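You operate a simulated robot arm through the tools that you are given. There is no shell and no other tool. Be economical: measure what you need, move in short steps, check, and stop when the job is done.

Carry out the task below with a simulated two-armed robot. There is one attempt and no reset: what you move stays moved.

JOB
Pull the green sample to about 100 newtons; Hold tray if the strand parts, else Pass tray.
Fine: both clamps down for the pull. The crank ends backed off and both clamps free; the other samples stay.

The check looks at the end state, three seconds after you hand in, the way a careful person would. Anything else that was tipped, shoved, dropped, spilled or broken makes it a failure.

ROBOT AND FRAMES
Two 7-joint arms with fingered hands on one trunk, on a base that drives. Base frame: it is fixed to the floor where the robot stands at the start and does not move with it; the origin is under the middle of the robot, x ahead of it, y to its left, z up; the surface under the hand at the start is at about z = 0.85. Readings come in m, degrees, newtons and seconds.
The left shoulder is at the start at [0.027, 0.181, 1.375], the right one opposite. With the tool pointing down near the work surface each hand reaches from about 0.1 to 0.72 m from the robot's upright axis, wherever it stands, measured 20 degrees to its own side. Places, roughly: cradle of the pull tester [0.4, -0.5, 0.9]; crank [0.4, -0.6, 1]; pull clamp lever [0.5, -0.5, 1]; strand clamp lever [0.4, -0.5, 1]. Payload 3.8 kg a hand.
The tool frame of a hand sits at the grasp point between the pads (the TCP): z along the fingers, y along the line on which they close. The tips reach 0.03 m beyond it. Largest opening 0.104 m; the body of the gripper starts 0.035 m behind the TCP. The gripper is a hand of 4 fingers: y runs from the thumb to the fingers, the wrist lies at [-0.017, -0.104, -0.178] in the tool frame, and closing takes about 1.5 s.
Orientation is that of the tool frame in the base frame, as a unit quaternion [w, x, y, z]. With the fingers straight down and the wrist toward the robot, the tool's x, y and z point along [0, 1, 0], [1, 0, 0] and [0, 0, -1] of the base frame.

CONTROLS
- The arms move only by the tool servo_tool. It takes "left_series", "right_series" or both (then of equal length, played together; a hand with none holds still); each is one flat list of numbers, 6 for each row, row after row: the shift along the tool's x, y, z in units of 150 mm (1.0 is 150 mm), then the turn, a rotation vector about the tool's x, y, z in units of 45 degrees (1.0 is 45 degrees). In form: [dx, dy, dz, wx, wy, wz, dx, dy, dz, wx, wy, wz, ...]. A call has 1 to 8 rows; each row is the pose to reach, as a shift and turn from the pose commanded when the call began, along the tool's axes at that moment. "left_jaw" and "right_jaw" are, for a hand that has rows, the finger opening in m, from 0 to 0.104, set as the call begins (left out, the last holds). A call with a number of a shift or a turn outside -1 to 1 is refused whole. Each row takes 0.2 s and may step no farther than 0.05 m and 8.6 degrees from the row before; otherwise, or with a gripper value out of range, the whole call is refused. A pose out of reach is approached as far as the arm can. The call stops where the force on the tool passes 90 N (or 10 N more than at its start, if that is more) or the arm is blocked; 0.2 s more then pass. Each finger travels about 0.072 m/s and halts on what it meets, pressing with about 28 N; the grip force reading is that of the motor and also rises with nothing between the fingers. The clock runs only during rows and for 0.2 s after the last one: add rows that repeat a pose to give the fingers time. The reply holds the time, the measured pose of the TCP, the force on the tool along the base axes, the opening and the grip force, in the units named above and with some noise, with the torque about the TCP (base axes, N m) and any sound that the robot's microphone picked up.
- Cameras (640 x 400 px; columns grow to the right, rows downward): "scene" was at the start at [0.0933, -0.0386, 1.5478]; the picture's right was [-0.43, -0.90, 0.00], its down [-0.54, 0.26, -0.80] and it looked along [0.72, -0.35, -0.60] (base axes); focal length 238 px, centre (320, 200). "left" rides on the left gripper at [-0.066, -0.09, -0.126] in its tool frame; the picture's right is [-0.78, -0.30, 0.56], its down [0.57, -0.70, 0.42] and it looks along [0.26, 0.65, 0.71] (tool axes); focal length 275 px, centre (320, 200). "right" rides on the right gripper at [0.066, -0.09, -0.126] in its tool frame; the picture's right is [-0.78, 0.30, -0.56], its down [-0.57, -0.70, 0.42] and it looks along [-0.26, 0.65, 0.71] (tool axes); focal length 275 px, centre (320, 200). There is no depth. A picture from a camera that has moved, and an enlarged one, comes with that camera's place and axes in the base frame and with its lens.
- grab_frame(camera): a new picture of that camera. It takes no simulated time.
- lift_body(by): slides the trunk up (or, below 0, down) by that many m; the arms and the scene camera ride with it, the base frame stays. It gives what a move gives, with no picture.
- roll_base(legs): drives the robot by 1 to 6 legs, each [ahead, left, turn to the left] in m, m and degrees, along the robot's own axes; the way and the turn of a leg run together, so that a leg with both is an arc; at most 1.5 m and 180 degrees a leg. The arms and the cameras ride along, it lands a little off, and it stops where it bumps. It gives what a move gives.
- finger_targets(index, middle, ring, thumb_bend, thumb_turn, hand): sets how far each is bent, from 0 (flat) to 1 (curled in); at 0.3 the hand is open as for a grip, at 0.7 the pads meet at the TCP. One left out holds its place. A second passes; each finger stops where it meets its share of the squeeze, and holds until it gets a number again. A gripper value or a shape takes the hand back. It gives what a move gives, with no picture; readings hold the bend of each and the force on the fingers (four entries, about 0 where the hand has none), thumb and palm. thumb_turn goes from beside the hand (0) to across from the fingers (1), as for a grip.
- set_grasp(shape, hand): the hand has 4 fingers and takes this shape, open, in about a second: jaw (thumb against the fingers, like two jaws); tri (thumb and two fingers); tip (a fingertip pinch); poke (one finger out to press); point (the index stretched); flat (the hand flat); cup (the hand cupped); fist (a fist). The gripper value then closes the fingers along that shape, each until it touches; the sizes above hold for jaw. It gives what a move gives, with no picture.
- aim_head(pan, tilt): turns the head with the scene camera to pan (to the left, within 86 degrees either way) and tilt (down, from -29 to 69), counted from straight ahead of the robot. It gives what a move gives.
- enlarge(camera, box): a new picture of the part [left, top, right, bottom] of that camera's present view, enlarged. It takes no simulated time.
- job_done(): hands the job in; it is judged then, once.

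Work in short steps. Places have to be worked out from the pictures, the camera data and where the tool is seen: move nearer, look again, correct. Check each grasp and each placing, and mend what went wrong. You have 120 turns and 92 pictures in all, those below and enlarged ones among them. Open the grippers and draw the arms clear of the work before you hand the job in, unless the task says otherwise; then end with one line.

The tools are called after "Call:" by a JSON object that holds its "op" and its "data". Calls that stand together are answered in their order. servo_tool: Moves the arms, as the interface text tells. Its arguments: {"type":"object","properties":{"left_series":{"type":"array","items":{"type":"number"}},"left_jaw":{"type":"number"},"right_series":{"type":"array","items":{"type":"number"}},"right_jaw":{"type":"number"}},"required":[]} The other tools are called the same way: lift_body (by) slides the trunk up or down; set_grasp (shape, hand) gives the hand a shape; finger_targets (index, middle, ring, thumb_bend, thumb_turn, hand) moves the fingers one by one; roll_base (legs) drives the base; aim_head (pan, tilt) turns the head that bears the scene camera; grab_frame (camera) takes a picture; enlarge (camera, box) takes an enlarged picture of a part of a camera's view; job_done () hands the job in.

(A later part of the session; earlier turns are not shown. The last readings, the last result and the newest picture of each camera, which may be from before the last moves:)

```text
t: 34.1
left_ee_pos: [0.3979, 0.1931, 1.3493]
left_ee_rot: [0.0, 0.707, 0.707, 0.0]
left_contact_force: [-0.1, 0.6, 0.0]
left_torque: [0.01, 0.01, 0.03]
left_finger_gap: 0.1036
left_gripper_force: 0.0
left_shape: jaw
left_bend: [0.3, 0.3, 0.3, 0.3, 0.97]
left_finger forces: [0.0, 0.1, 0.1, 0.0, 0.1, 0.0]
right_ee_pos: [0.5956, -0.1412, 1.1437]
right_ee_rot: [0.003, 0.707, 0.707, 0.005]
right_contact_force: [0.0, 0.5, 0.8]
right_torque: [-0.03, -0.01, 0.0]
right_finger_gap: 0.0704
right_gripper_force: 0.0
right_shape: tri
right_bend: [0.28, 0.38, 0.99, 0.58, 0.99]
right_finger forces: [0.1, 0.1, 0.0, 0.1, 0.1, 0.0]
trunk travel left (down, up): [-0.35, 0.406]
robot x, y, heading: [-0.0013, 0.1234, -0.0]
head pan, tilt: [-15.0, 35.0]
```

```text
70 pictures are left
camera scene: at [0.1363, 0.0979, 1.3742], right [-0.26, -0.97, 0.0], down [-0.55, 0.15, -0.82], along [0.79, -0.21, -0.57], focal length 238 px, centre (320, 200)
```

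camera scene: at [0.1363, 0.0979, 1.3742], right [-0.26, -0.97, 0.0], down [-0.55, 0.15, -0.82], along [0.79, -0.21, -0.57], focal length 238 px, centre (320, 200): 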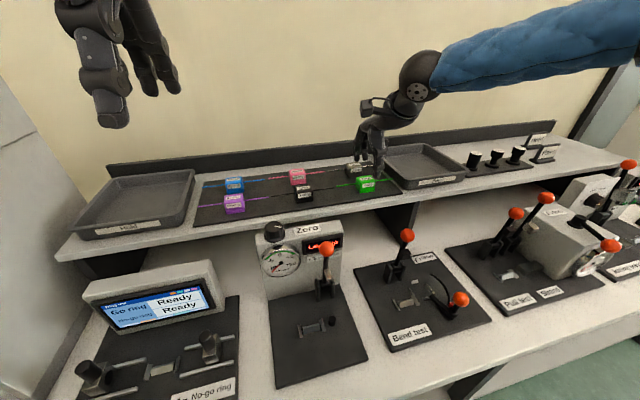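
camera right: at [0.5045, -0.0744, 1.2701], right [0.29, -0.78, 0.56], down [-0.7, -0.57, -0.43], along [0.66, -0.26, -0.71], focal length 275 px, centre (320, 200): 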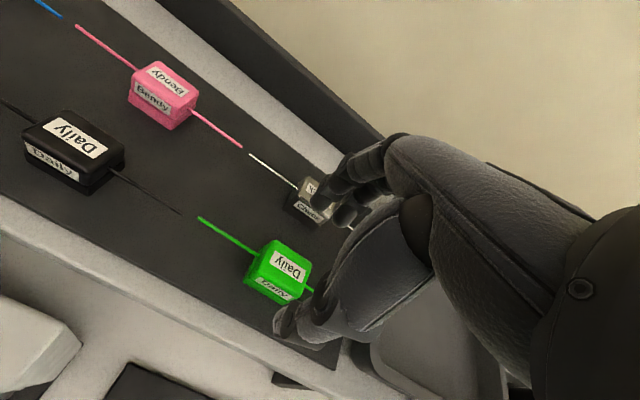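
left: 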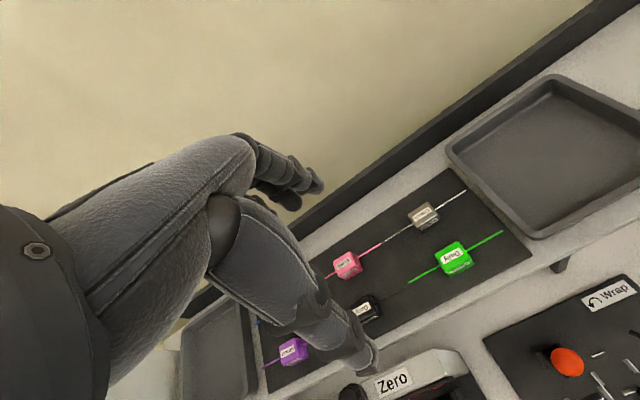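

Triangulation now gives (0.604, -0.141, 1.065). I descend to z≈1.095 with a small forward correction and check.

Call:
{"op": "servo_tool", "data": {"right_series": [0, 0.05, 0.12, 0, 0, 0, 0, 0.05, 0.24, 0, 0, 0, 0, 0.05, 0.33, 0, 0, 0, 0, 0.05, 0.33, 0, 0, 0]}}

Call:
{"op": "grab_frame", "data": {"camera": "right"}}

Call:
{"op": "enlarge", "data": {"camera": "scene", "box": [320, 120, 420, 210]}}

```text
t: 35.1
left_ee_pos: [0.3971, 0.1931, 1.3493]
left_ee_rot: [-0.001, 0.708, 0.706, 0.001]
left_contact_force: [-0.3, 1.4, -0.4]
left_torque: [0.02, 0.02, -0.05]
left_finger_gap: 0.1037
left_gripper_force: 0.0
left_shape: jaw
left_bend: [0.3, 0.3, 0.3, 0.3, 0.97]
left_finger forces: [0.1, 0.0, 0.0, 0.0, 0.1, 0.1]
right_ee_pos: [0.6044, -0.1417, 1.0939]
right_ee_rot: [0.003, 0.707, 0.707, 0.004]
right_contact_force: [0.3, -0.9, -0.1]
right_torque: [0.0, -0.01, 0.0]
right_finger_gap: 0.0699
right_gripper_force: 0.1
right_shape: tri
right_bend: [0.28, 0.38, 0.99, 0.58, 0.99]
right_finger forces: [0.1, 0.0, 0.0, 0.0, 0.0, 0.1]
trunk travel left (down, up): [-0.35, 0.406]
robot x, y, heading: [-0.0015, 0.1213, -0.2]
head pan, tilt: [-15.0, 35.0]
```

```text
69 pictures are left
camera right: at [0.5129, -0.0754, 1.221], right [0.29, -0.78, 0.56], down [-0.7, -0.57, -0.43], along [0.66, -0.26, -0.71], focal length 275 px, centre (320, 200)
```

right: 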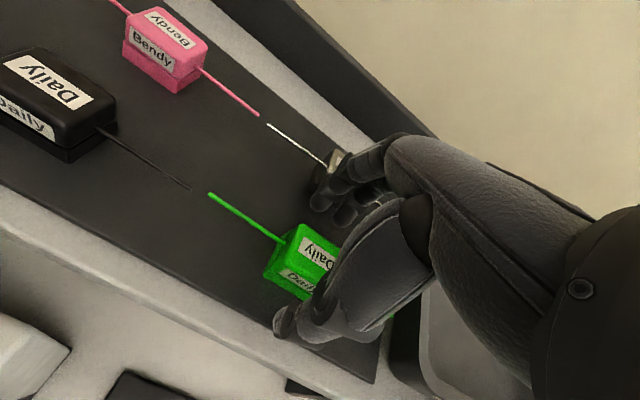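

```text
4.44 times, centred on (370, 165) of scene
camera zoom: at [0.136, 0.0979, 1.3743], right [-0.26, -0.97, 0.0], down [-0.55, 0.15, -0.82], along [0.79, -0.21, -0.57], focal length 1057 px, centre (98, 356)
```

zoom: 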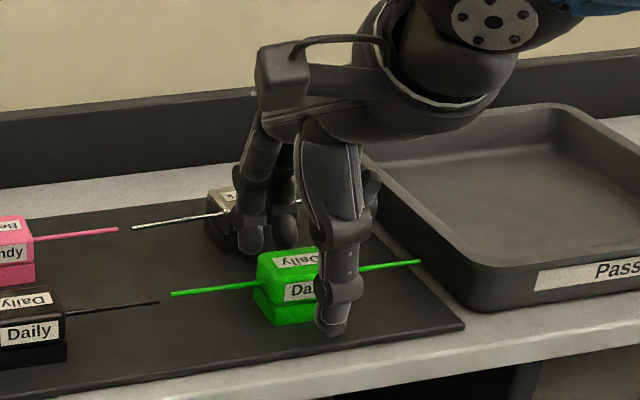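

The fingers straddle the block, with its centre about 4 mm from the TCP. I lower slightly, then close.

Call:
{"op": "servo_tool", "data": {"right_series": [0, 0, 0, 0, 0, 0, 0, 0, 0.04, 0, 0, 0, 0, 0, 0.085, 0, 0, 0, 0, 0, 0.085, 0, 0, 0], "right_jaw": 0.055}}

Call:
{"op": "servo_tool", "data": {"right_series": [0, 0, 0, 0, 0, 0, 0, 0, 0, 0, 0, 0, 0, 0, 0, 0, 0, 0, 0, 0, 0, 0, 0, 0, 0, 0, 0, 0, 0, 0, 0, 0, 0, 0, 0, 0], "right_jaw": 0.0}}

Call:
{"op": "grab_frame", "data": {"camera": "right"}}

Call:
{"op": "enlarge", "data": {"camera": "scene", "box": [320, 120, 420, 210]}}

```text
t: 36.1
left_ee_pos: [0.3959, 0.1944, 1.3499]
left_ee_rot: [0.0, 0.707, 0.707, 0.0]
left_contact_force: [0.3, 0.0, 0.4]
left_torque: [0.01, 0.03, 0.0]
left_finger_gap: 0.1037
left_gripper_force: 0.1
left_shape: jaw
left_bend: [0.3, 0.3, 0.3, 0.3, 0.97]
left_finger forces: [0.0, 0.1, 0.0, 0.0, 0.1, 0.1]
right_ee_pos: [0.6038, -0.1404, 1.0867]
right_ee_rot: [0.006, 0.707, 0.708, 0.009]
right_contact_force: [0.1, -0.3, 23.2]
right_torque: [0.09, 0.93, -0.03]
right_finger_gap: 0.0554
right_gripper_force: 0.0
right_shape: tri
right_bend: [0.74, 0.43, 0.99, 0.69, 1.0]
right_finger forces: [0.0, 0.0, 0.0, 0.1, 22.8, 0.0]
trunk travel left (down, up): [-0.35, 0.406]
robot x, y, heading: [-0.003, 0.1196, 0.1]
head pan, tilt: [-15.0, 35.0]
```

```text
t: 37.5
left_ee_pos: [0.3945, 0.1932, 1.3494]
left_ee_rot: [0.0, 0.707, 0.707, 0.001]
left_contact_force: [-0.3, -0.2, -0.9]
left_torque: [0.0, -0.03, -0.03]
left_finger_gap: 0.1036
left_gripper_force: 0.1
left_shape: jaw
left_bend: [0.3, 0.3, 0.3, 0.3, 0.97]
left_finger forces: [0.0, 0.1, 0.0, 0.1, 0.0, 0.0]
right_ee_pos: [0.602, -0.1401, 1.0871]
right_ee_rot: [0.005, 0.707, 0.707, 0.007]
right_contact_force: [-3.1, -0.3, 30.8]
right_torque: [0.11, 1.33, 0.0]
right_finger_gap: 0.027
right_gripper_force: 27.7
right_shape: tri
right_bend: [0.71, 0.71, 1.0, 0.71, 1.0]
right_finger forces: [11.7, 11.0, 0.0, 0.1, 54.5, 0.0]
trunk travel left (down, up): [-0.35, 0.406]
robot x, y, heading: [-0.0002, 0.1214, 0.2]
head pan, tilt: [-15.0, 35.0]
```

```text
67 pictures are left
camera right: at [0.5098, -0.0743, 1.2123], right [0.29, -0.78, 0.56], down [-0.69, -0.57, -0.44], along [0.66, -0.26, -0.7], focal length 275 px, centre (320, 200)
```

right: 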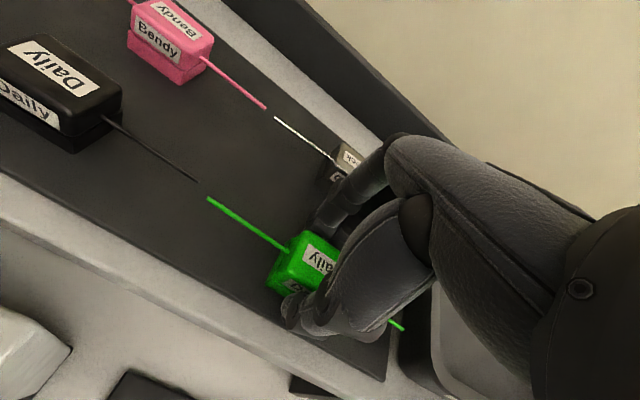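

```text
4.44 times, centred on (370, 165) of scene
camera zoom: at [0.1328, 0.0992, 1.3748], right [-0.26, -0.97, 0.0], down [-0.55, 0.15, -0.82], along [0.79, -0.21, -0.57], focal length 1057 px, centre (98, 356)
```

zoom: 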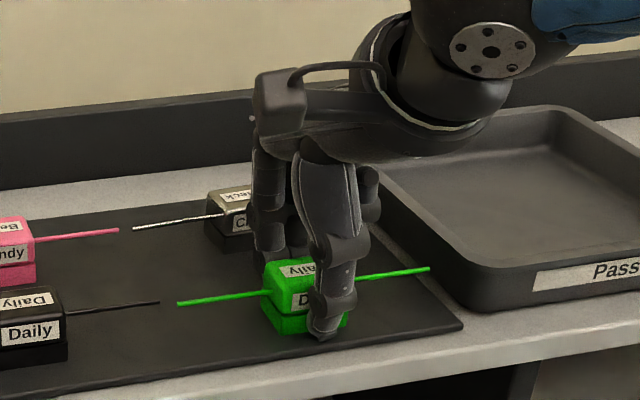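

The block is gripped (gap 0.027 m), and the thumb tip is pressing on the rack. I lift slowly and check.

Call:
{"op": "servo_tool", "data": {"right_series": [0, 0, -0.05, 0, 0, 0, 0, 0, -0.15, 0, 0, 0, 0, 0, -0.3, 0, 0, 0, 0, 0, -0.45, 0, 0, 0, 0, 0, -0.45, 0, 0, 0]}}

Call:
{"op": "grab_frame", "data": {"camera": "right"}}

Call:
{"op": "enlarge", "data": {"camera": "scene", "box": [320, 110, 420, 200]}}

```text
t: 38.7
left_ee_pos: [0.3981, 0.1922, 1.3487]
left_ee_rot: [0.0, 0.707, 0.707, 0.0]
left_contact_force: [0.5, 0.1, 0.1]
left_torque: [0.04, -0.04, 0.02]
left_finger_gap: 0.1039
left_gripper_force: 0.1
left_shape: jaw
left_bend: [0.3, 0.3, 0.3, 0.3, 0.97]
left_finger forces: [0.0, 0.0, 0.0, 0.1, 0.0, 0.0]
right_ee_pos: [0.6042, -0.1419, 1.1502]
right_ee_rot: [0.004, 0.707, 0.707, 0.004]
right_contact_force: [-0.4, 1.1, 0.0]
right_torque: [-0.03, -0.02, -0.03]
right_finger_gap: 0.0265
right_gripper_force: 27.6
right_shape: tri
right_bend: [0.71, 0.7, 1.0, 0.71, 1.0]
right_finger forces: [14.3, 12.6, 0.1, 0.0, 26.9, 0.1]
trunk travel left (down, up): [-0.35, 0.406]
robot x, y, heading: [0.0009, 0.1261, 0.2]
head pan, tilt: [-15.0, 35.0]
```

```text
65 pictures are left
camera right: at [0.5125, -0.0761, 1.2751], right [0.29, -0.78, 0.56], down [-0.7, -0.57, -0.43], along [0.66, -0.26, -0.71], focal length 275 px, centre (320, 200)
```

right: 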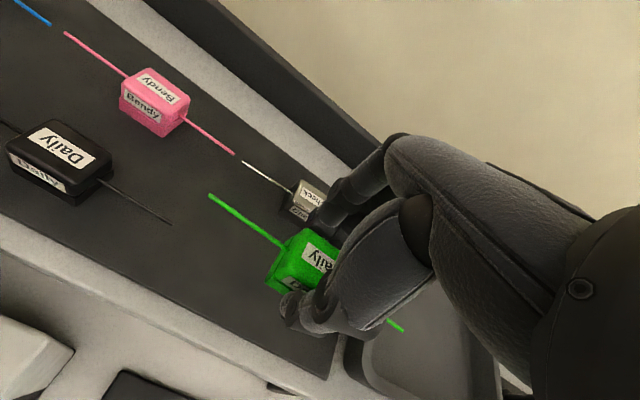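

```text
4.44 times, centred on (370, 155) of scene
camera zoom: at [0.1365, 0.0978, 1.3742], right [-0.26, -0.97, 0.0], down [-0.55, 0.15, -0.82], along [0.79, -0.21, -0.57], focal length 1057 px, centre (98, 400)
```

zoom: 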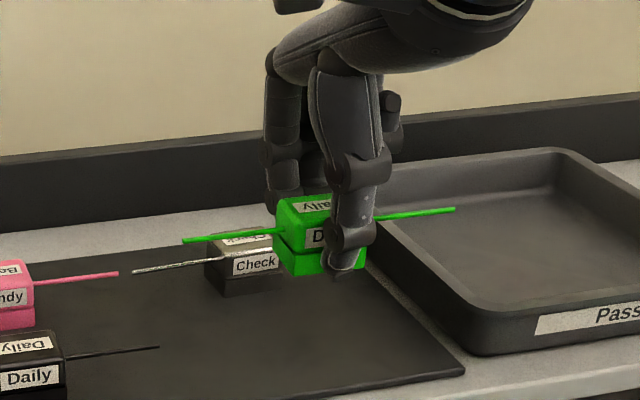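

The grip is solid. I lift to about 1.29 m and then drive the robot to the right, level with the tester.

Call:
{"op": "servo_tool", "data": {"right_series": [0, -0.1, -0.3, 0, 0, 0, 0, -0.3, -0.5, 0, 0, 0, 0, -0.5, -0.7, 0, 0, 0, 0, -0.7, -0.9, 0, 0, 0, 0, -0.9, -0.9, 0, 0, 0, 0, -0.9, -0.9, 0, 0, 0]}}

Call:
{"op": "roll_base", "data": {"legs": [[0, -0.32, 0]]}}

Call:
{"op": "aim_head", "data": {"pan": -35, "tilt": 42}}

Call:
{"op": "grab_frame", "data": {"camera": "scene"}}

Call:
{"op": "grab_frame", "data": {"camera": "right"}}

```text
t: 40.1
left_ee_pos: [0.3978, 0.1933, 1.3497]
left_ee_rot: [-0.001, 0.707, 0.707, -0.001]
left_contact_force: [0.5, 1.1, -0.4]
left_torque: [0.01, 0.02, -0.04]
left_finger_gap: 0.1034
left_gripper_force: 0.0
left_shape: jaw
left_bend: [0.3, 0.3, 0.3, 0.3, 0.97]
left_finger forces: [0.1, 0.1, 0.1, 0.0, 0.1, 0.1]
right_ee_pos: [0.467, -0.1424, 1.2831]
right_ee_rot: [0.003, 0.707, 0.707, 0.005]
right_contact_force: [-0.4, -0.6, -0.9]
right_torque: [0.02, -0.01, 0.01]
right_finger_gap: 0.0267
right_gripper_force: 28.4
right_shape: tri
right_bend: [0.71, 0.7, 1.0, 0.71, 1.0]
right_finger forces: [14.3, 12.6, 0.1, 0.0, 26.9, 0.0]
trunk travel left (down, up): [-0.35, 0.406]
robot x, y, heading: [-0.0002, 0.1251, -0.3]
head pan, tilt: [-15.0, 35.0]
```

```text
t: 42.2
left_ee_pos: [0.3974, -0.1295, 1.3489]
left_ee_rot: [-0.001, 0.707, 0.707, 0.001]
left_contact_force: [-0.1, -0.8, -0.3]
left_torque: [-0.01, -0.01, -0.02]
left_finger_gap: 0.1035
left_gripper_force: 0.0
left_shape: jaw
left_bend: [0.3, 0.3, 0.3, 0.3, 0.97]
left_finger forces: [0.0, 0.1, 0.0, 0.1, 0.1, 0.0]
right_ee_pos: [0.4665, -0.4659, 1.2836]
right_ee_rot: [0.003, 0.707, 0.707, 0.005]
right_contact_force: [-0.6, 0.7, -0.2]
right_torque: [0.01, -0.02, 0.06]
right_finger_gap: 0.0264
right_gripper_force: 28.0
right_shape: tri
right_bend: [0.71, 0.7, 1.0, 0.71, 1.0]
right_finger forces: [14.2, 12.6, 0.1, 0.0, 27.0, 0.0]
trunk travel left (down, up): [-0.35, 0.406]
robot x, y, heading: [-0.0032, -0.1963, -0.4]
head pan, tilt: [-15.0, 35.0]
```

```text
t: 43.1
left_ee_pos: [0.3985, -0.1287, 1.3498]
left_ee_rot: [0.0, 0.707, 0.707, 0.0]
left_contact_force: [-0.7, 0.0, -0.1]
left_torque: [-0.01, 0.06, 0.01]
left_finger_gap: 0.1033
left_gripper_force: 0.0
left_shape: jaw
left_bend: [0.3, 0.3, 0.3, 0.3, 0.97]
left_finger forces: [0.0, 0.0, 0.1, 0.0, 0.1, 0.0]
right_ee_pos: [0.4662, -0.4641, 1.2829]
right_ee_rot: [0.003, 0.708, 0.706, 0.004]
right_contact_force: [0.0, 0.2, -0.4]
right_torque: [0.0, -0.03, -0.01]
right_finger_gap: 0.0265
right_gripper_force: 27.5
right_shape: tri
right_bend: [0.71, 0.7, 1.0, 0.71, 1.0]
right_finger forces: [14.2, 12.6, 0.0, 0.0, 26.9, 0.1]
trunk travel left (down, up): [-0.35, 0.406]
robot x, y, heading: [0.0013, -0.1974, 0.0]
head pan, tilt: [-35.0, 42.0]
```

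```text
63 pictures are left
camera scene: at [0.119, -0.2484, 1.3638], right [-0.58, -0.82, 0.0], down [-0.55, 0.38, -0.74], along [0.61, -0.43, -0.67], focal length 238 px, centre (320, 200)
```

scene: 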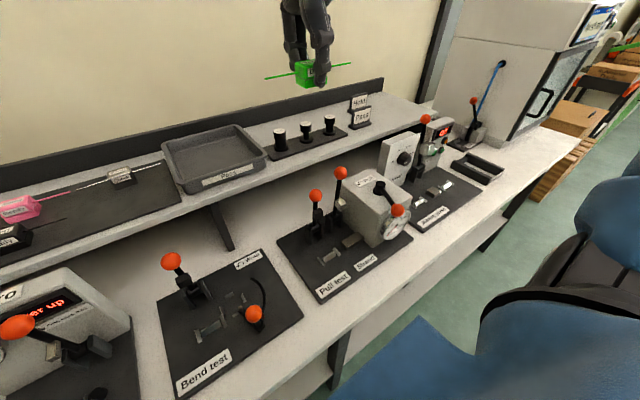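

```text
62 pictures are left
camera right: at [0.3747, -0.3978, 1.4096], right [0.29, -0.78, 0.56], down [-0.7, -0.57, -0.43], along [0.66, -0.26, -0.71], focal length 275 px, centre (320, 200)
```

right: 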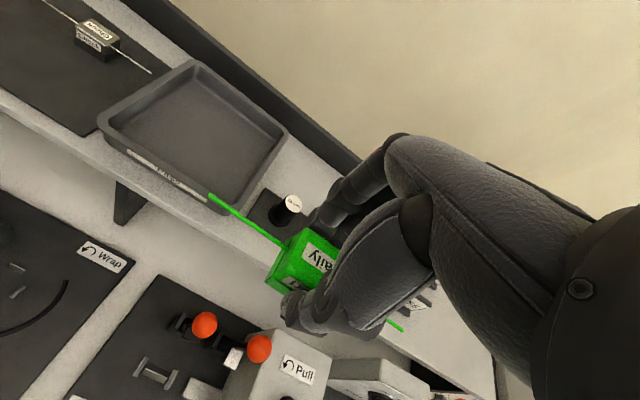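

Now I take a detailed look at the tester.

Call:
{"op": "enlarge", "data": {"camera": "scene", "box": [270, 160, 430, 310]}}

Call:
{"op": "enlarge", "data": {"camera": "right", "box": [70, 270, 340, 400]}}

Call:
{"op": "grab_frame", "data": {"camera": "left"}}

```text
2.67 times, centred on (350, 235) of scene
camera zoom: at [0.119, -0.2484, 1.3638], right [-0.58, -0.82, 0.0], down [-0.55, 0.38, -0.74], along [0.61, -0.43, -0.67], focal length 634 px, centre (240, 107)
```

zoom: 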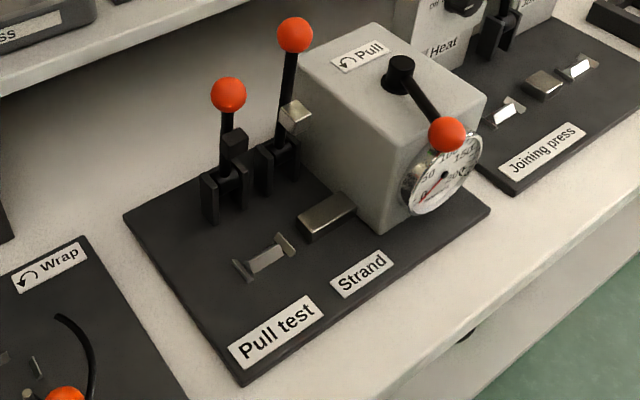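

```text
2.37 times, centred on (205, 335) of right
camera zoom: at [0.3747, -0.3978, 1.4096], right [0.29, -0.78, 0.56], down [-0.7, -0.57, -0.43], along [0.66, -0.26, -0.71], focal length 652 px, centre (593, -120)
```

zoom: 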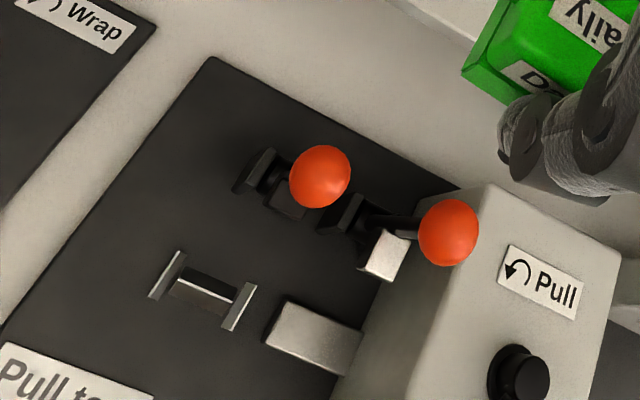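

```text
59 pictures are left
camera left: at [0.3078, -0.1957, 1.4756], right [-0.3, -0.78, -0.56], down [-0.7, 0.57, -0.42], along [0.65, 0.26, -0.71], focal length 275 px, centre (320, 200)
```

left: 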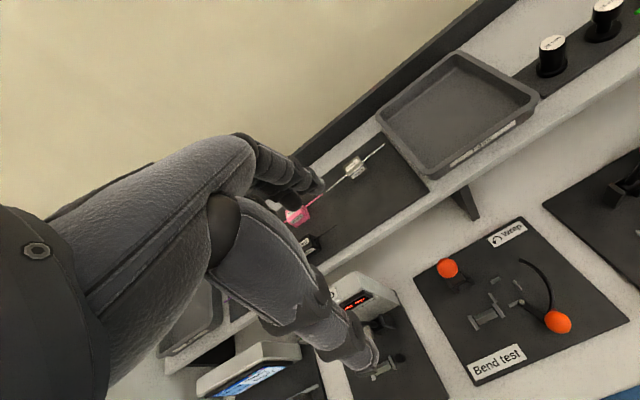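

Cradle centre is about (0.388, -0.461); lever balls are at (0.450, -0.467, 1.018) and (0.447, -0.532, 1.055). To watch hand clearance near the levers, I yaw the left hand so its camera looks at the tester from the side.

Call:
{"op": "servo_tool", "data": {"left_series": [0, 0, 0, 0, 0, 0.18, 0, 0, 0, 0, 0, 0.36, 0, 0, 0, 0, 0, 0.54, 0, 0, 0, 0, 0, 0.72, 0, 0, 0, 0, 0, 0.9, 0, 0, 0, 0, 0, 1, 0, 0, 0, 0, 0, 1]}}

Call:
{"op": "servo_tool", "data": {"left_series": [0, 0, 0, 0, 0, 0.18, 0, 0, 0, 0, 0, 0.36, 0, 0, 0, 0, 0, 0.54, 0, 0, 0, 0, 0, 0.72, 0, 0, 0, 0, 0, 0.72]}}

Call:
{"op": "grab_frame", "data": {"camera": "left"}}

```text
t: 44.7
left_ee_pos: [0.3966, -0.1296, 1.3488]
left_ee_rot: [0.0, 0.925, 0.381, 0.001]
left_contact_force: [0.2, 0.5, 0.0]
left_torque: [-0.03, 0.01, 0.02]
left_finger_gap: 0.1037
left_gripper_force: 0.1
left_shape: jaw
left_bend: [0.3, 0.3, 0.3, 0.3, 0.97]
left_finger forces: [0.0, 0.1, 0.1, 0.1, 0.0, 0.0]
right_ee_pos: [0.4662, -0.4644, 1.2831]
right_ee_rot: [0.003, 0.708, 0.706, 0.004]
right_contact_force: [-0.4, 0.2, 0.2]
right_torque: [0.02, 0.03, -0.01]
right_finger_gap: 0.0268
right_gripper_force: 27.9
right_shape: tri
right_bend: [0.71, 0.7, 1.0, 0.71, 1.0]
right_finger forces: [14.3, 12.7, 0.1, 0.1, 26.8, 0.0]
trunk travel left (down, up): [-0.35, 0.406]
robot x, y, heading: [-0.0011, -0.1999, -0.5]
head pan, tilt: [-35.0, 42.0]
```

```text
t: 45.9
left_ee_pos: [0.3975, -0.1295, 1.3488]
left_ee_rot: [0.0, 0.994, 0.107, 0.0]
left_contact_force: [0.3, 0.4, -0.4]
left_torque: [0.01, 0.0, 0.01]
left_finger_gap: 0.1035
left_gripper_force: 0.0
left_shape: jaw
left_bend: [0.3, 0.3, 0.3, 0.3, 0.97]
left_finger forces: [0.0, 0.0, 0.1, 0.1, 0.1, 0.0]
right_ee_pos: [0.467, -0.4651, 1.2831]
right_ee_rot: [0.003, 0.708, 0.707, 0.004]
right_contact_force: [0.2, -0.1, -0.6]
right_torque: [-0.02, -0.02, 0.01]
right_finger_gap: 0.0267
right_gripper_force: 27.9
right_shape: tri
right_bend: [0.71, 0.7, 1.0, 0.71, 1.0]
right_finger forces: [14.3, 12.7, 0.0, 0.1, 26.9, 0.1]
trunk travel left (down, up): [-0.35, 0.406]
robot x, y, heading: [0.0022, -0.2038, -0.3]
head pan, tilt: [-35.0, 42.0]
```

```text
58 pictures are left
camera left: at [0.3141, -0.0564, 1.4755], right [-0.82, 0.12, -0.56], down [0.41, 0.81, -0.42], along [0.4, -0.58, -0.71], focal length 275 px, centre (320, 200)
```

left: 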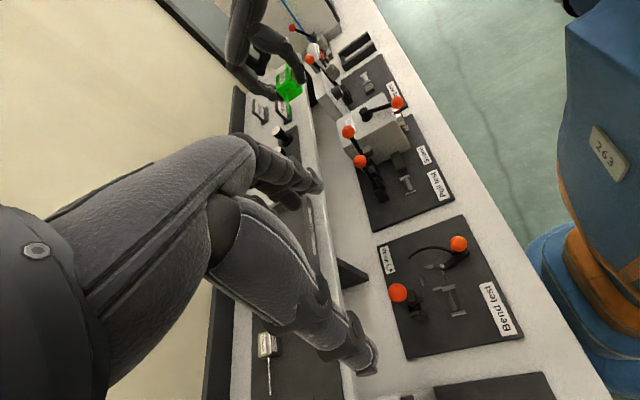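

The side view works. I move the right hand back above the cradle with a slight 12° backward lean to keep clear of the levers.

Call:
{"op": "servo_tool", "data": {"right_series": [0.01, -0.2, 0.1, -0.07, 0, 0, 0.02, -0.4, 0.25, -0.14, 0, 0, 0.03, -0.55, 0.5, -0.2, 0, 0, 0.04, -0.55, 0.75, -0.26, 0, 0, 0.04, -0.55, 1, -0.26, 0, 0, 0.04, -0.55, 1, -0.26, 0, 0]}}

Call:
{"op": "enlarge", "data": {"camera": "left", "box": [310, 30, 470, 230]}}

Call:
{"op": "grab_frame", "data": {"camera": "right"}}

Call:
{"op": "enlarge", "data": {"camera": "scene", "box": [270, 160, 430, 310]}}

```text
t: 47.3
left_ee_pos: [0.3973, -0.1287, 1.3507]
left_ee_rot: [-0.001, 0.994, 0.109, 0.0]
left_contact_force: [0.3, -0.1, -0.5]
left_torque: [0.01, -0.01, 0.01]
left_finger_gap: 0.1035
left_gripper_force: 0.1
left_shape: jaw
left_bend: [0.3, 0.3, 0.3, 0.3, 0.97]
left_finger forces: [0.0, 0.1, 0.1, 0.1, 0.1, 0.1]
right_ee_pos: [0.4196, -0.463, 1.1482]
right_ee_rot: [0.075, 0.703, 0.703, 0.077]
right_contact_force: [-0.1, -0.6, 0.4]
right_torque: [-0.01, 0.01, -0.04]
right_finger_gap: 0.0263
right_gripper_force: 28.5
right_shape: tri
right_bend: [0.71, 0.7, 1.0, 0.71, 1.0]
right_finger forces: [14.3, 12.6, 0.0, 0.0, 26.8, 0.0]
right hand out of reach, approached as far as the arm can: row 4, 5, 6
trunk travel left (down, up): [-0.35, 0.406]
robot x, y, heading: [-0.0019, -0.1981, -0.4]
head pan, tilt: [-35.0, 42.0]
```

```text
2.00 times, centred on (390, 130) of left
camera zoom: at [0.3136, -0.0563, 1.4756], right [-0.82, 0.12, -0.56], down [0.41, 0.81, -0.42], along [0.4, -0.58, -0.71], focal length 551 px, centre (180, 340)
```

zoom: 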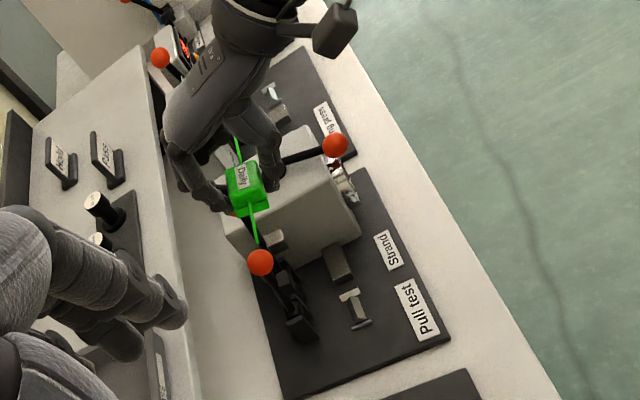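

```text
56 pictures are left
camera right: at [0.3047, -0.3966, 1.2529], right [0.17, -0.78, 0.61], down [-0.6, -0.57, -0.57], along [0.79, -0.26, -0.56], focal length 275 px, centre (320, 200)
```

right: 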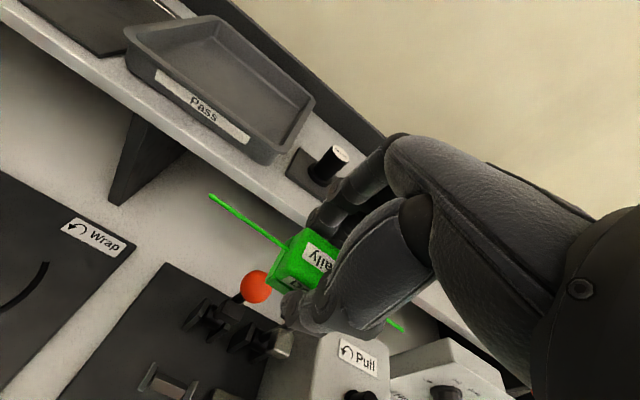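

```text
2.67 times, centred on (350, 235) of scene
camera zoom: at [0.1184, -0.2482, 1.3639], right [-0.58, -0.82, 0.0], down [-0.55, 0.39, -0.74], along [0.61, -0.43, -0.67], focal length 634 px, centre (240, 107)
```

zoom: 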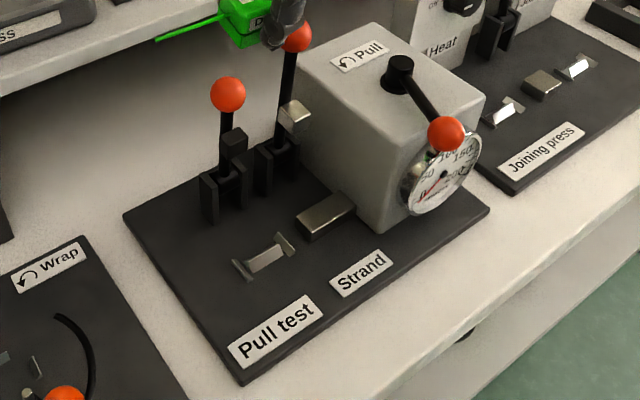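

The arm works best with the TCP near shoulder height, so I raise and retract the hand, then lower the trunk by 0.2 m.

Call:
{"op": "servo_tool", "data": {"right_series": [0, 0, -0.3, 0, 0, 0, 0, -0.1, -0.6, 0, 0, 0, 0, -0.2, -0.8, 0, 0, 0, 0, -0.3, -0.8, 0, 0, 0, 0, -0.4, -0.8, 0, 0, 0, 0, -0.4, -0.8, 0, 0, 0]}}

Call:
{"op": "lift_body", "data": {"by": -0.2}}

Call:
{"op": "grab_frame", "data": {"camera": "scene"}}

Call:
{"op": "grab_frame", "data": {"camera": "left"}}

```text
t: 48.7
left_ee_pos: [0.3984, -0.128, 1.3495]
left_ee_rot: [0.0, 0.994, 0.109, 0.0]
left_contact_force: [0.1, 0.1, 0.7]
left_torque: [0.01, 0.04, -0.02]
left_finger_gap: 0.1039
left_gripper_force: 0.0
left_shape: jaw
left_bend: [0.3, 0.3, 0.3, 0.3, 0.97]
left_finger forces: [0.1, 0.1, 0.1, 0.0, 0.0, 0.0]
right_ee_pos: [0.3348, -0.4626, 1.252]
right_ee_rot: [0.075, 0.704, 0.702, 0.077]
right_contact_force: [0.4, -0.1, -0.3]
right_torque: [-0.01, 0.01, -0.01]
right_finger_gap: 0.0264
right_gripper_force: 27.8
right_shape: tri
right_bend: [0.71, 0.7, 1.0, 0.71, 1.0]
right_finger forces: [14.3, 12.5, 0.1, 0.0, 26.8, 0.0]
trunk travel left (down, up): [-0.35, 0.406]
robot x, y, heading: [-0.0004, -0.1971, -0.2]
head pan, tilt: [-35.0, 42.0]
```

```text
t: 50.8
left_ee_pos: [0.391, -0.1323, 1.1509]
left_ee_rot: [-0.001, 0.994, 0.108, 0.001]
left_contact_force: [-0.6, 0.7, -0.2]
left_torque: [-0.02, -0.02, 0.03]
left_finger_gap: 0.1036
left_gripper_force: 0.1
left_shape: jaw
left_bend: [0.3, 0.3, 0.3, 0.3, 0.97]
left_finger forces: [0.1, 0.0, 0.0, 0.0, 0.0, 0.1]
right_ee_pos: [0.3974, -0.4671, 0.9995]
right_ee_rot: [0.011, 0.709, 0.705, 0.011]
right_contact_force: [-42.3, -22.9, 3.8]
right_torque: [0.58, -1.28, -1.15]
right_finger_gap: 0.0263
right_gripper_force: 28.3
right_shape: tri
right_bend: [0.71, 0.7, 1.0, 0.68, 0.96]
right_finger forces: [11.2, 68.2, 0.0, 0.0, 32.8, 0.0]
trunk travel left (down, up): [-0.15, 0.606]
robot x, y, heading: [0.0004, -0.198, -0.1]
head pan, tilt: [-35.0, 42.0]
```

```text
54 pictures are left
camera scene: at [0.2036, -0.252, 1.1591], right [-0.58, -0.82, -0.01], down [-0.54, 0.39, -0.74], along [0.61, -0.43, -0.67], focal length 238 px, centre (320, 200)
```

scene: 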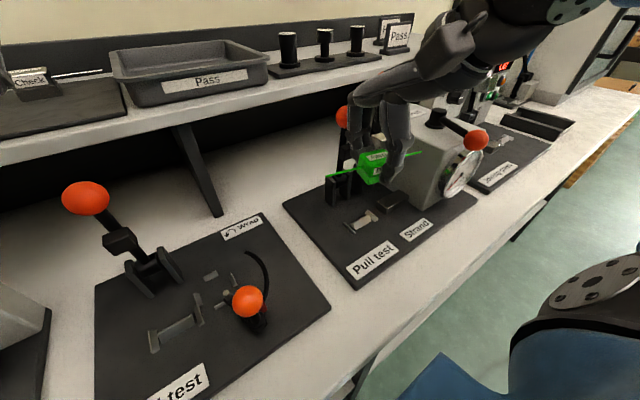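

```text
53 pictures are left
camera left: at [0.3076, -0.0601, 1.2777], right [-0.82, 0.12, -0.56], down [0.41, 0.81, -0.42], along [0.4, -0.57, -0.71], focal length 275 px, centre (320, 200)
```

left: 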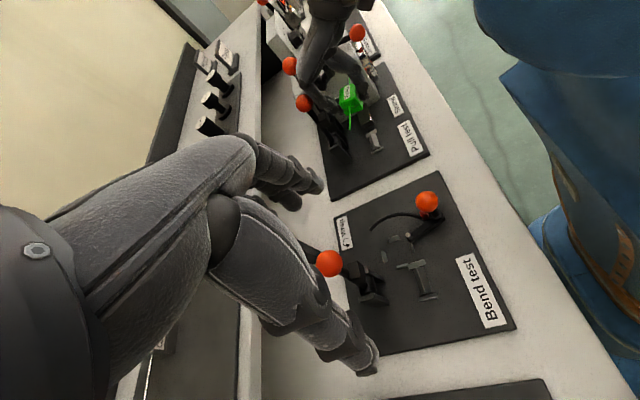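

Lowering the trunk also carried the torso forward, and the fingers now press on something (42 N). I back the hand off toward the robot at once.

Call:
{"op": "servo_tool", "data": {"right_series": [0, -0.15, 0, 0, 0, 0, 0, -0.3, 0, 0, 0, 0, 0, -0.45, 0, 0, 0, 0, 0, -0.45, 0, 0, 0, 0]}}

Call:
{"op": "enlarge", "data": {"camera": "left", "box": [240, 0, 440, 200]}}

Call:
{"op": "enlarge", "data": {"camera": "scene", "box": [280, 80, 500, 290]}}

```text
t: 51.8
left_ee_pos: [0.3947, -0.1295, 1.1491]
left_ee_rot: [0.0, 0.994, 0.109, 0.001]
left_contact_force: [-0.6, 0.4, -1.0]
left_torque: [0.0, 0.0, -0.01]
left_finger_gap: 0.1037
left_gripper_force: 0.0
left_shape: jaw
left_bend: [0.3, 0.3, 0.3, 0.3, 0.97]
left_finger forces: [0.1, 0.0, 0.0, 0.0, 0.1, 0.0]
right_ee_pos: [0.356, -0.4675, 1.0346]
right_ee_rot: [0.012, 0.707, 0.707, 0.015]
right_contact_force: [0.4, -0.2, -0.7]
right_torque: [0.01, -0.01, -0.02]
right_finger_gap: 0.0269
right_gripper_force: 28.5
right_shape: tri
right_bend: [0.71, 0.71, 1.0, 0.68, 0.98]
right_finger forces: [14.1, 11.8, 0.0, 0.0, 25.9, 0.1]
right hand out of reach, approached as far as the arm can: row 1, 2, 3, 4
trunk travel left (down, up): [-0.15, 0.606]
robot x, y, heading: [0.0025, -0.1991, -0.1]
head pan, tilt: [-35.0, 42.0]
```

```text
2.00 times, centred on (340, 100) of left
camera zoom: at [0.312, -0.0565, 1.2763], right [-0.82, 0.12, -0.56], down [0.41, 0.81, -0.42], along [0.4, -0.58, -0.71], focal length 551 px, centre (280, 400)
```

zoom: 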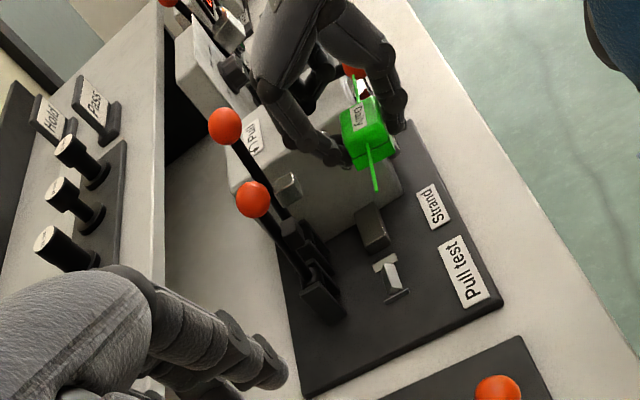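

```text
1.90 times, centred on (390, 185) of scene
camera zoom: at [0.2078, -0.2489, 1.1585], right [-0.58, -0.82, 0.0], down [-0.55, 0.39, -0.74], along [0.61, -0.43, -0.67], focal length 453 px, centre (187, 229)
```

zoom: 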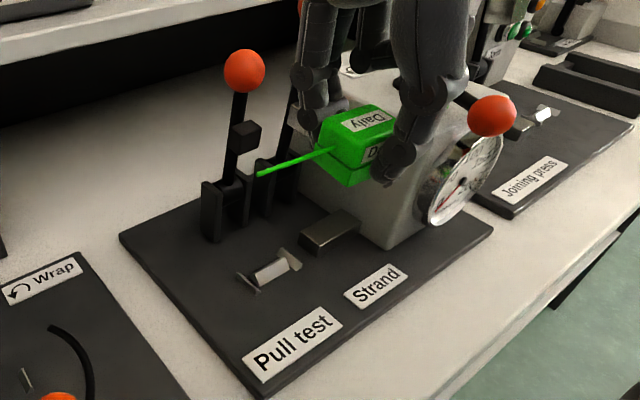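

Levers are intact and the force is gone. I check whether the sample shifted in the grip.

Call:
{"op": "grab_frame", "data": {"camera": "right"}}

Call:
{"op": "enlarge", "data": {"camera": "left", "box": [310, 10, 410, 110]}}

```text
50 pictures are left
camera right: at [0.2621, -0.4004, 1.1588], right [0.27, -0.78, 0.56], down [-0.69, -0.57, -0.45], along [0.67, -0.26, -0.69], focal length 275 px, centre (320, 200)
```

right: 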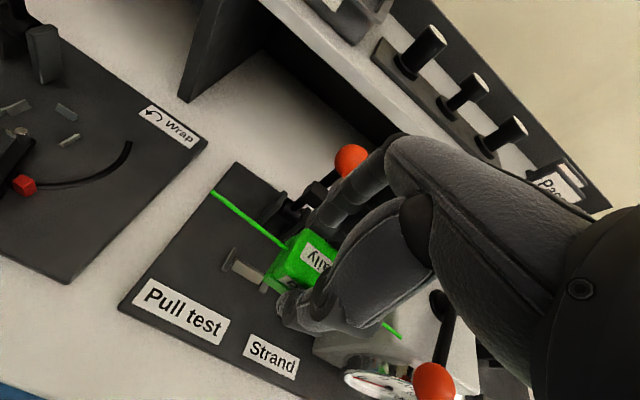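

```text
4.00 times, centred on (360, 60) of left
camera zoom: at [0.312, -0.0565, 1.2763], right [-0.82, 0.12, -0.56], down [0.41, 0.81, -0.42], along [0.4, -0.58, -0.71], focal length 1101 px, centre (160, 760)
```

zoom: 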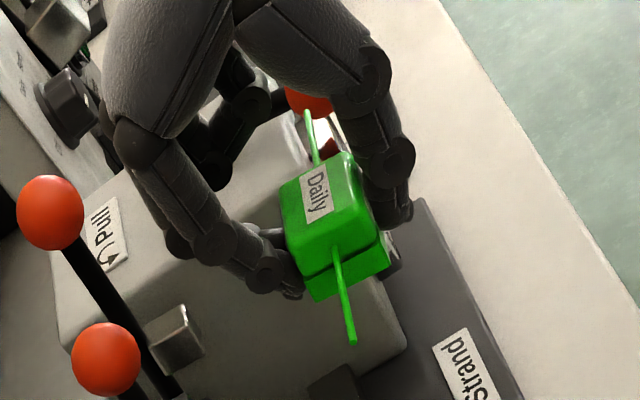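

The sample sits nearly unchanged in the grip. The fingers bulge toward the lever, so I lean the hand about 20° back (fingers forward-down) and test reach here.

Call:
{"op": "servo_tool", "data": {"right_series": [0.05, 0, 0, -0.12, 0, 0, 0.05, 0.05, 0, -0.25, 0, 0, 0.05, 0.05, 0, -0.38, 0, 0, 0.05, 0.05, 0, -0.45, 0, 0, 0.05, 0.05, 0, -0.45, 0, 0]}}

Call:
{"op": "enlarge", "data": {"camera": "left", "box": [270, 0, 430, 160]}}

```text
t: 53.0
left_ee_pos: [0.3958, -0.1299, 1.1497]
left_ee_rot: [0.0, 0.994, 0.109, 0.001]
left_contact_force: [0.7, -0.2, 0.2]
left_torque: [-0.02, 0.0, 0.0]
left_finger_gap: 0.1037
left_gripper_force: 0.1
left_shape: jaw
left_bend: [0.3, 0.3, 0.3, 0.3, 0.97]
left_finger forces: [0.1, 0.1, 0.0, 0.0, 0.0, 0.1]
right_ee_pos: [0.3951, -0.4713, 1.0921]
right_ee_rot: [0.136, 0.694, 0.693, 0.138]
right_contact_force: [-0.8, -0.3, -1.0]
right_torque: [0.03, 0.01, 0.02]
right_finger_gap: 0.0269
right_gripper_force: 27.7
right_shape: tri
right_bend: [0.71, 0.71, 1.0, 0.68, 0.98]
right_finger forces: [14.0, 11.8, 0.1, 0.0, 25.9, 0.0]
right hand out of reach, approached as far as the arm can: row 1, 2, 3, 4, 5
trunk travel left (down, up): [-0.15, 0.606]
robot x, y, heading: [-0.0007, -0.2023, -0.1]
head pan, tilt: [-35.0, 42.0]
```

```text
2.50 times, centred on (350, 80) of left
camera zoom: at [0.3119, -0.0565, 1.2762], right [-0.82, 0.12, -0.56], down [0.41, 0.81, -0.42], along [0.4, -0.58, -0.71], focal length 688 px, centre (245, 500)
```

zoom: 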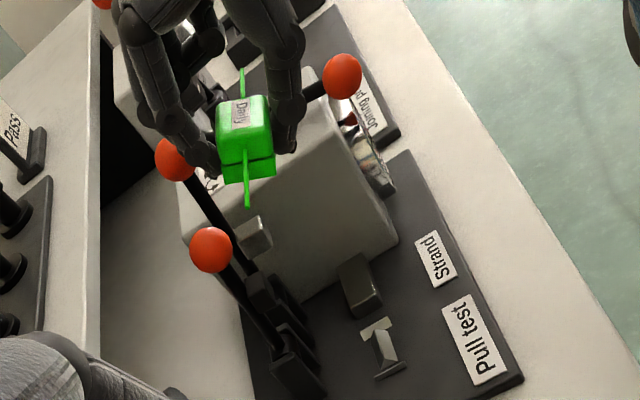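

The arm is folded too close here, so I drive back 0.12 m to give it room and then reach out again.

Call:
{"op": "roll_base", "data": {"legs": [[-0.12, 0, 0]]}}

Call:
{"op": "servo_tool", "data": {"right_series": [0.07, 0.1, 0.1, 0, 0, 0, 0.07, 0.2, 0.2, 0, 0, 0, 0.07, 0.3, 0.3, 0, 0, 0, 0.07, 0.4, 0.35, 0, 0, 0, 0.07, 0.4, 0.35, 0, 0, 0]}}

Call:
{"op": "enlarge", "data": {"camera": "left", "box": [270, 0, 470, 160]}}

```text
t: 54.3
left_ee_pos: [0.2752, -0.1296, 1.1502]
left_ee_rot: [0.0, 0.994, 0.108, 0.0]
left_contact_force: [-0.1, -0.3, -0.1]
left_torque: [-0.01, -0.01, -0.02]
left_finger_gap: 0.1038
left_gripper_force: 0.1
left_shape: jaw
left_bend: [0.3, 0.3, 0.3, 0.3, 0.97]
left_finger forces: [0.0, 0.0, 0.0, 0.0, 0.1, 0.0]
right_ee_pos: [0.2733, -0.471, 1.0913]
right_ee_rot: [0.135, 0.695, 0.693, 0.137]
right_contact_force: [-0.5, 0.5, -0.1]
right_torque: [-0.01, -0.01, 0.02]
right_finger_gap: 0.0266
right_gripper_force: 27.7
right_shape: tri
right_bend: [0.71, 0.71, 1.0, 0.68, 0.98]
right_finger forces: [14.0, 11.8, 0.0, 0.0, 25.9, 0.1]
trunk travel left (down, up): [-0.15, 0.606]
robot x, y, heading: [-0.1227, -0.1981, 0.0]
head pan, tilt: [-35.0, 42.0]
```

```text
t: 55.5
left_ee_pos: [0.2761, -0.1305, 1.1494]
left_ee_rot: [0.0, 0.994, 0.108, 0.0]
left_contact_force: [-0.1, 0.3, -0.1]
left_torque: [0.01, 0.02, 0.03]
left_finger_gap: 0.1036
left_gripper_force: 0.0
left_shape: jaw
left_bend: [0.3, 0.3, 0.3, 0.3, 0.97]
left_finger forces: [0.1, 0.1, 0.0, 0.0, 0.1, 0.1]
right_ee_pos: [0.3509, -0.4624, 1.0647]
right_ee_rot: [0.135, 0.695, 0.693, 0.137]
right_contact_force: [0.5, -0.2, -0.9]
right_torque: [0.01, 0.03, 0.03]
right_finger_gap: 0.0268
right_gripper_force: 27.9
right_shape: tri
right_bend: [0.71, 0.71, 1.0, 0.68, 0.98]
right_finger forces: [13.9, 11.8, 0.1, 0.0, 25.9, 0.0]
trunk travel left (down, up): [-0.15, 0.606]
robot x, y, heading: [-0.1224, -0.201, 0.2]
head pan, tilt: [-35.0, 42.0]
```

```text
2.50 times, centred on (370, 80) of left
camera zoom: at [0.1931, -0.0566, 1.2757], right [-0.82, 0.12, -0.56], down [0.41, 0.81, -0.42], along [0.4, -0.58, -0.71], focal length 688 px, centre (195, 500)
```

zoom: 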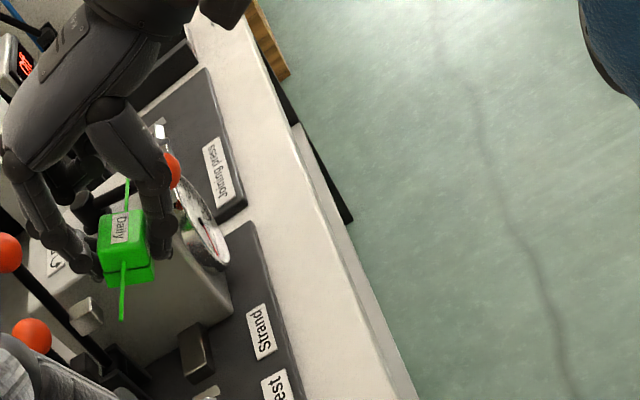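

The lean is in and reach is fine. I move to just above the cradle (TCP about 0.388, -0.459, 0.95).

Call:
{"op": "servo_tool", "data": {"right_series": [0.023, -0.02, 0.25, 0, 0, 0, 0.023, -0.04, 0.5, 0, 0, 0, 0.023, -0.059, 0.8, 0, 0, 0, 0.023, -0.059, 0.8, 0, 0, 0]}}

Call:
{"op": "grab_frame", "data": {"camera": "right"}}

Call:
{"op": "grab_frame", "data": {"camera": "scene"}}

Call:
{"op": "enlarge", "data": {"camera": "left", "box": [230, 50, 410, 200]}}

```text
t: 56.5
left_ee_pos: [0.2738, -0.1296, 1.1501]
left_ee_rot: [-0.001, 0.994, 0.108, 0.002]
left_contact_force: [-0.2, -0.9, -0.9]
left_torque: [0.01, -0.02, 0.01]
left_finger_gap: 0.1037
left_gripper_force: 0.0
left_shape: jaw
left_bend: [0.3, 0.3, 0.3, 0.3, 0.97]
left_finger forces: [0.0, 0.0, 0.0, 0.1, 0.0, 0.0]
right_ee_pos: [0.3955, -0.459, 0.9554]
right_ee_rot: [0.134, 0.695, 0.694, 0.136]
right_contact_force: [-18.3, 4.3, -3.1]
right_torque: [-0.07, -0.4, -0.09]
right_finger_gap: 0.0261
right_gripper_force: 27.9
right_shape: tri
right_bend: [0.71, 0.7, 1.0, 0.68, 0.97]
right_finger forces: [11.9, 38.4, 0.0, 0.1, 30.9, 0.1]
right hand out of reach, approached as far as the arm can: row 2, 3, 4
trunk travel left (down, up): [-0.15, 0.606]
robot x, y, heading: [-0.1215, -0.2002, -0.4]
head pan, tilt: [-35.0, 42.0]
```

```text
46 pictures are left
camera right: at [0.2656, -0.3925, 1.0384], right [0.07, -0.78, 0.62], down [-0.49, -0.57, -0.66], along [0.87, -0.26, -0.42], focal length 275 px, centre (320, 200)
```

right: 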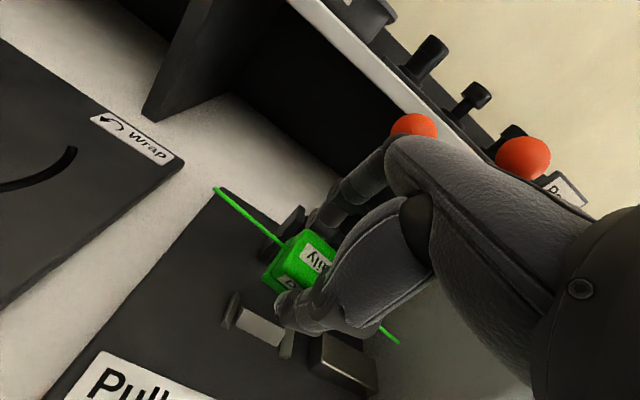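

```text
45 pictures are left
camera scene: at [0.0861, -0.2484, 1.1585], right [-0.58, -0.82, 0.0], down [-0.55, 0.39, -0.74], along [0.61, -0.43, -0.67], focal length 238 px, centre (320, 200)
```

scene: 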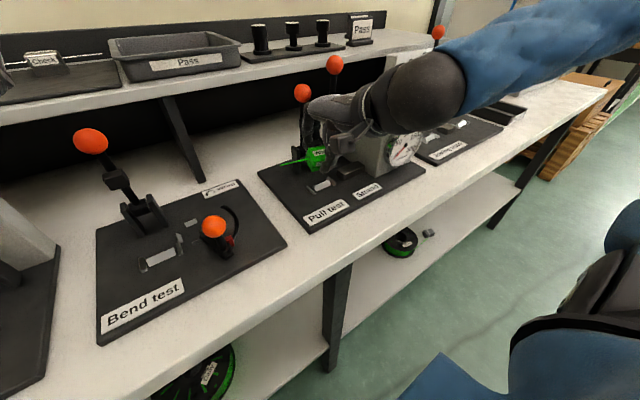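

```text
2.67 times, centred on (320, 125) of left
camera zoom: at [0.1906, -0.0562, 1.2762], right [-0.82, 0.12, -0.56], down [0.41, 0.81, -0.42], along [0.4, -0.58, -0.71], focal length 734 px, centre (320, 400)
```

zoom: 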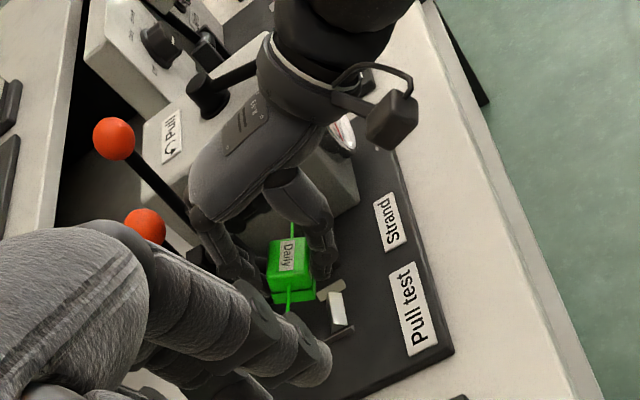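

A finger is touching something at 18 N and the arm is at its near limit again. I retreat slightly, drive back another 0.1 m and re-approach.

Call:
{"op": "servo_tool", "data": {"right_series": [0, -0.1, -0.15, 0, 0, 0, 0, -0.2, -0.35, 0, 0, 0, 0, -0.2, -0.35, 0, 0, 0]}}

Call:
{"op": "roll_base", "data": {"legs": [[-0.1, 0, 0]]}}

```text
t: 57.3
left_ee_pos: [0.2773, -0.1286, 1.1487]
left_ee_rot: [-0.001, 0.994, 0.107, -0.001]
left_contact_force: [-0.2, -0.1, 0.3]
left_torque: [0.02, 0.0, -0.04]
left_finger_gap: 0.1038
left_gripper_force: 0.2
left_shape: jaw
left_bend: [0.3, 0.3, 0.3, 0.3, 0.97]
left_finger forces: [0.1, 0.1, 0.1, 0.0, 0.0, 0.1]
right_ee_pos: [0.3725, -0.459, 1.0064]
right_ee_rot: [0.136, 0.695, 0.693, 0.136]
right_contact_force: [-0.4, 0.7, -0.6]
right_torque: [0.02, -0.01, -0.02]
right_finger_gap: 0.0269
right_gripper_force: 27.8
right_shape: tri
right_bend: [0.71, 0.71, 1.0, 0.68, 0.98]
right_finger forces: [13.8, 11.9, 0.0, 0.0, 25.9, 0.0]
right hand out of reach, approached as far as the arm can: row 1, 2, 3
trunk travel left (down, up): [-0.15, 0.606]
robot x, y, heading: [-0.1215, -0.2001, -0.2]
head pan, tilt: [-35.0, 42.0]
```

```text
t: 58.4
left_ee_pos: [0.1754, -0.1297, 1.1494]
left_ee_rot: [-0.001, 0.994, 0.108, 0.0]
left_contact_force: [-0.5, -0.9, -0.2]
left_torque: [0.01, -0.04, 0.01]
left_finger_gap: 0.1039
left_gripper_force: 0.0
left_shape: jaw
left_bend: [0.3, 0.3, 0.3, 0.3, 0.97]
left_finger forces: [0.0, 0.0, 0.1, 0.0, 0.0, 0.1]
right_ee_pos: [0.2725, -0.4602, 1.0075]
right_ee_rot: [0.135, 0.695, 0.692, 0.137]
right_contact_force: [0.6, 0.9, -0.4]
right_torque: [-0.01, -0.01, 0.01]
right_finger_gap: 0.0266
right_gripper_force: 28.0
right_shape: tri
right_bend: [0.71, 0.71, 1.0, 0.68, 0.98]
right_finger forces: [13.9, 11.9, 0.0, 0.0, 25.9, 0.0]
trunk travel left (down, up): [-0.15, 0.606]
robot x, y, heading: [-0.2183, -0.1984, -0.3]
head pan, tilt: [-35.0, 42.0]
```

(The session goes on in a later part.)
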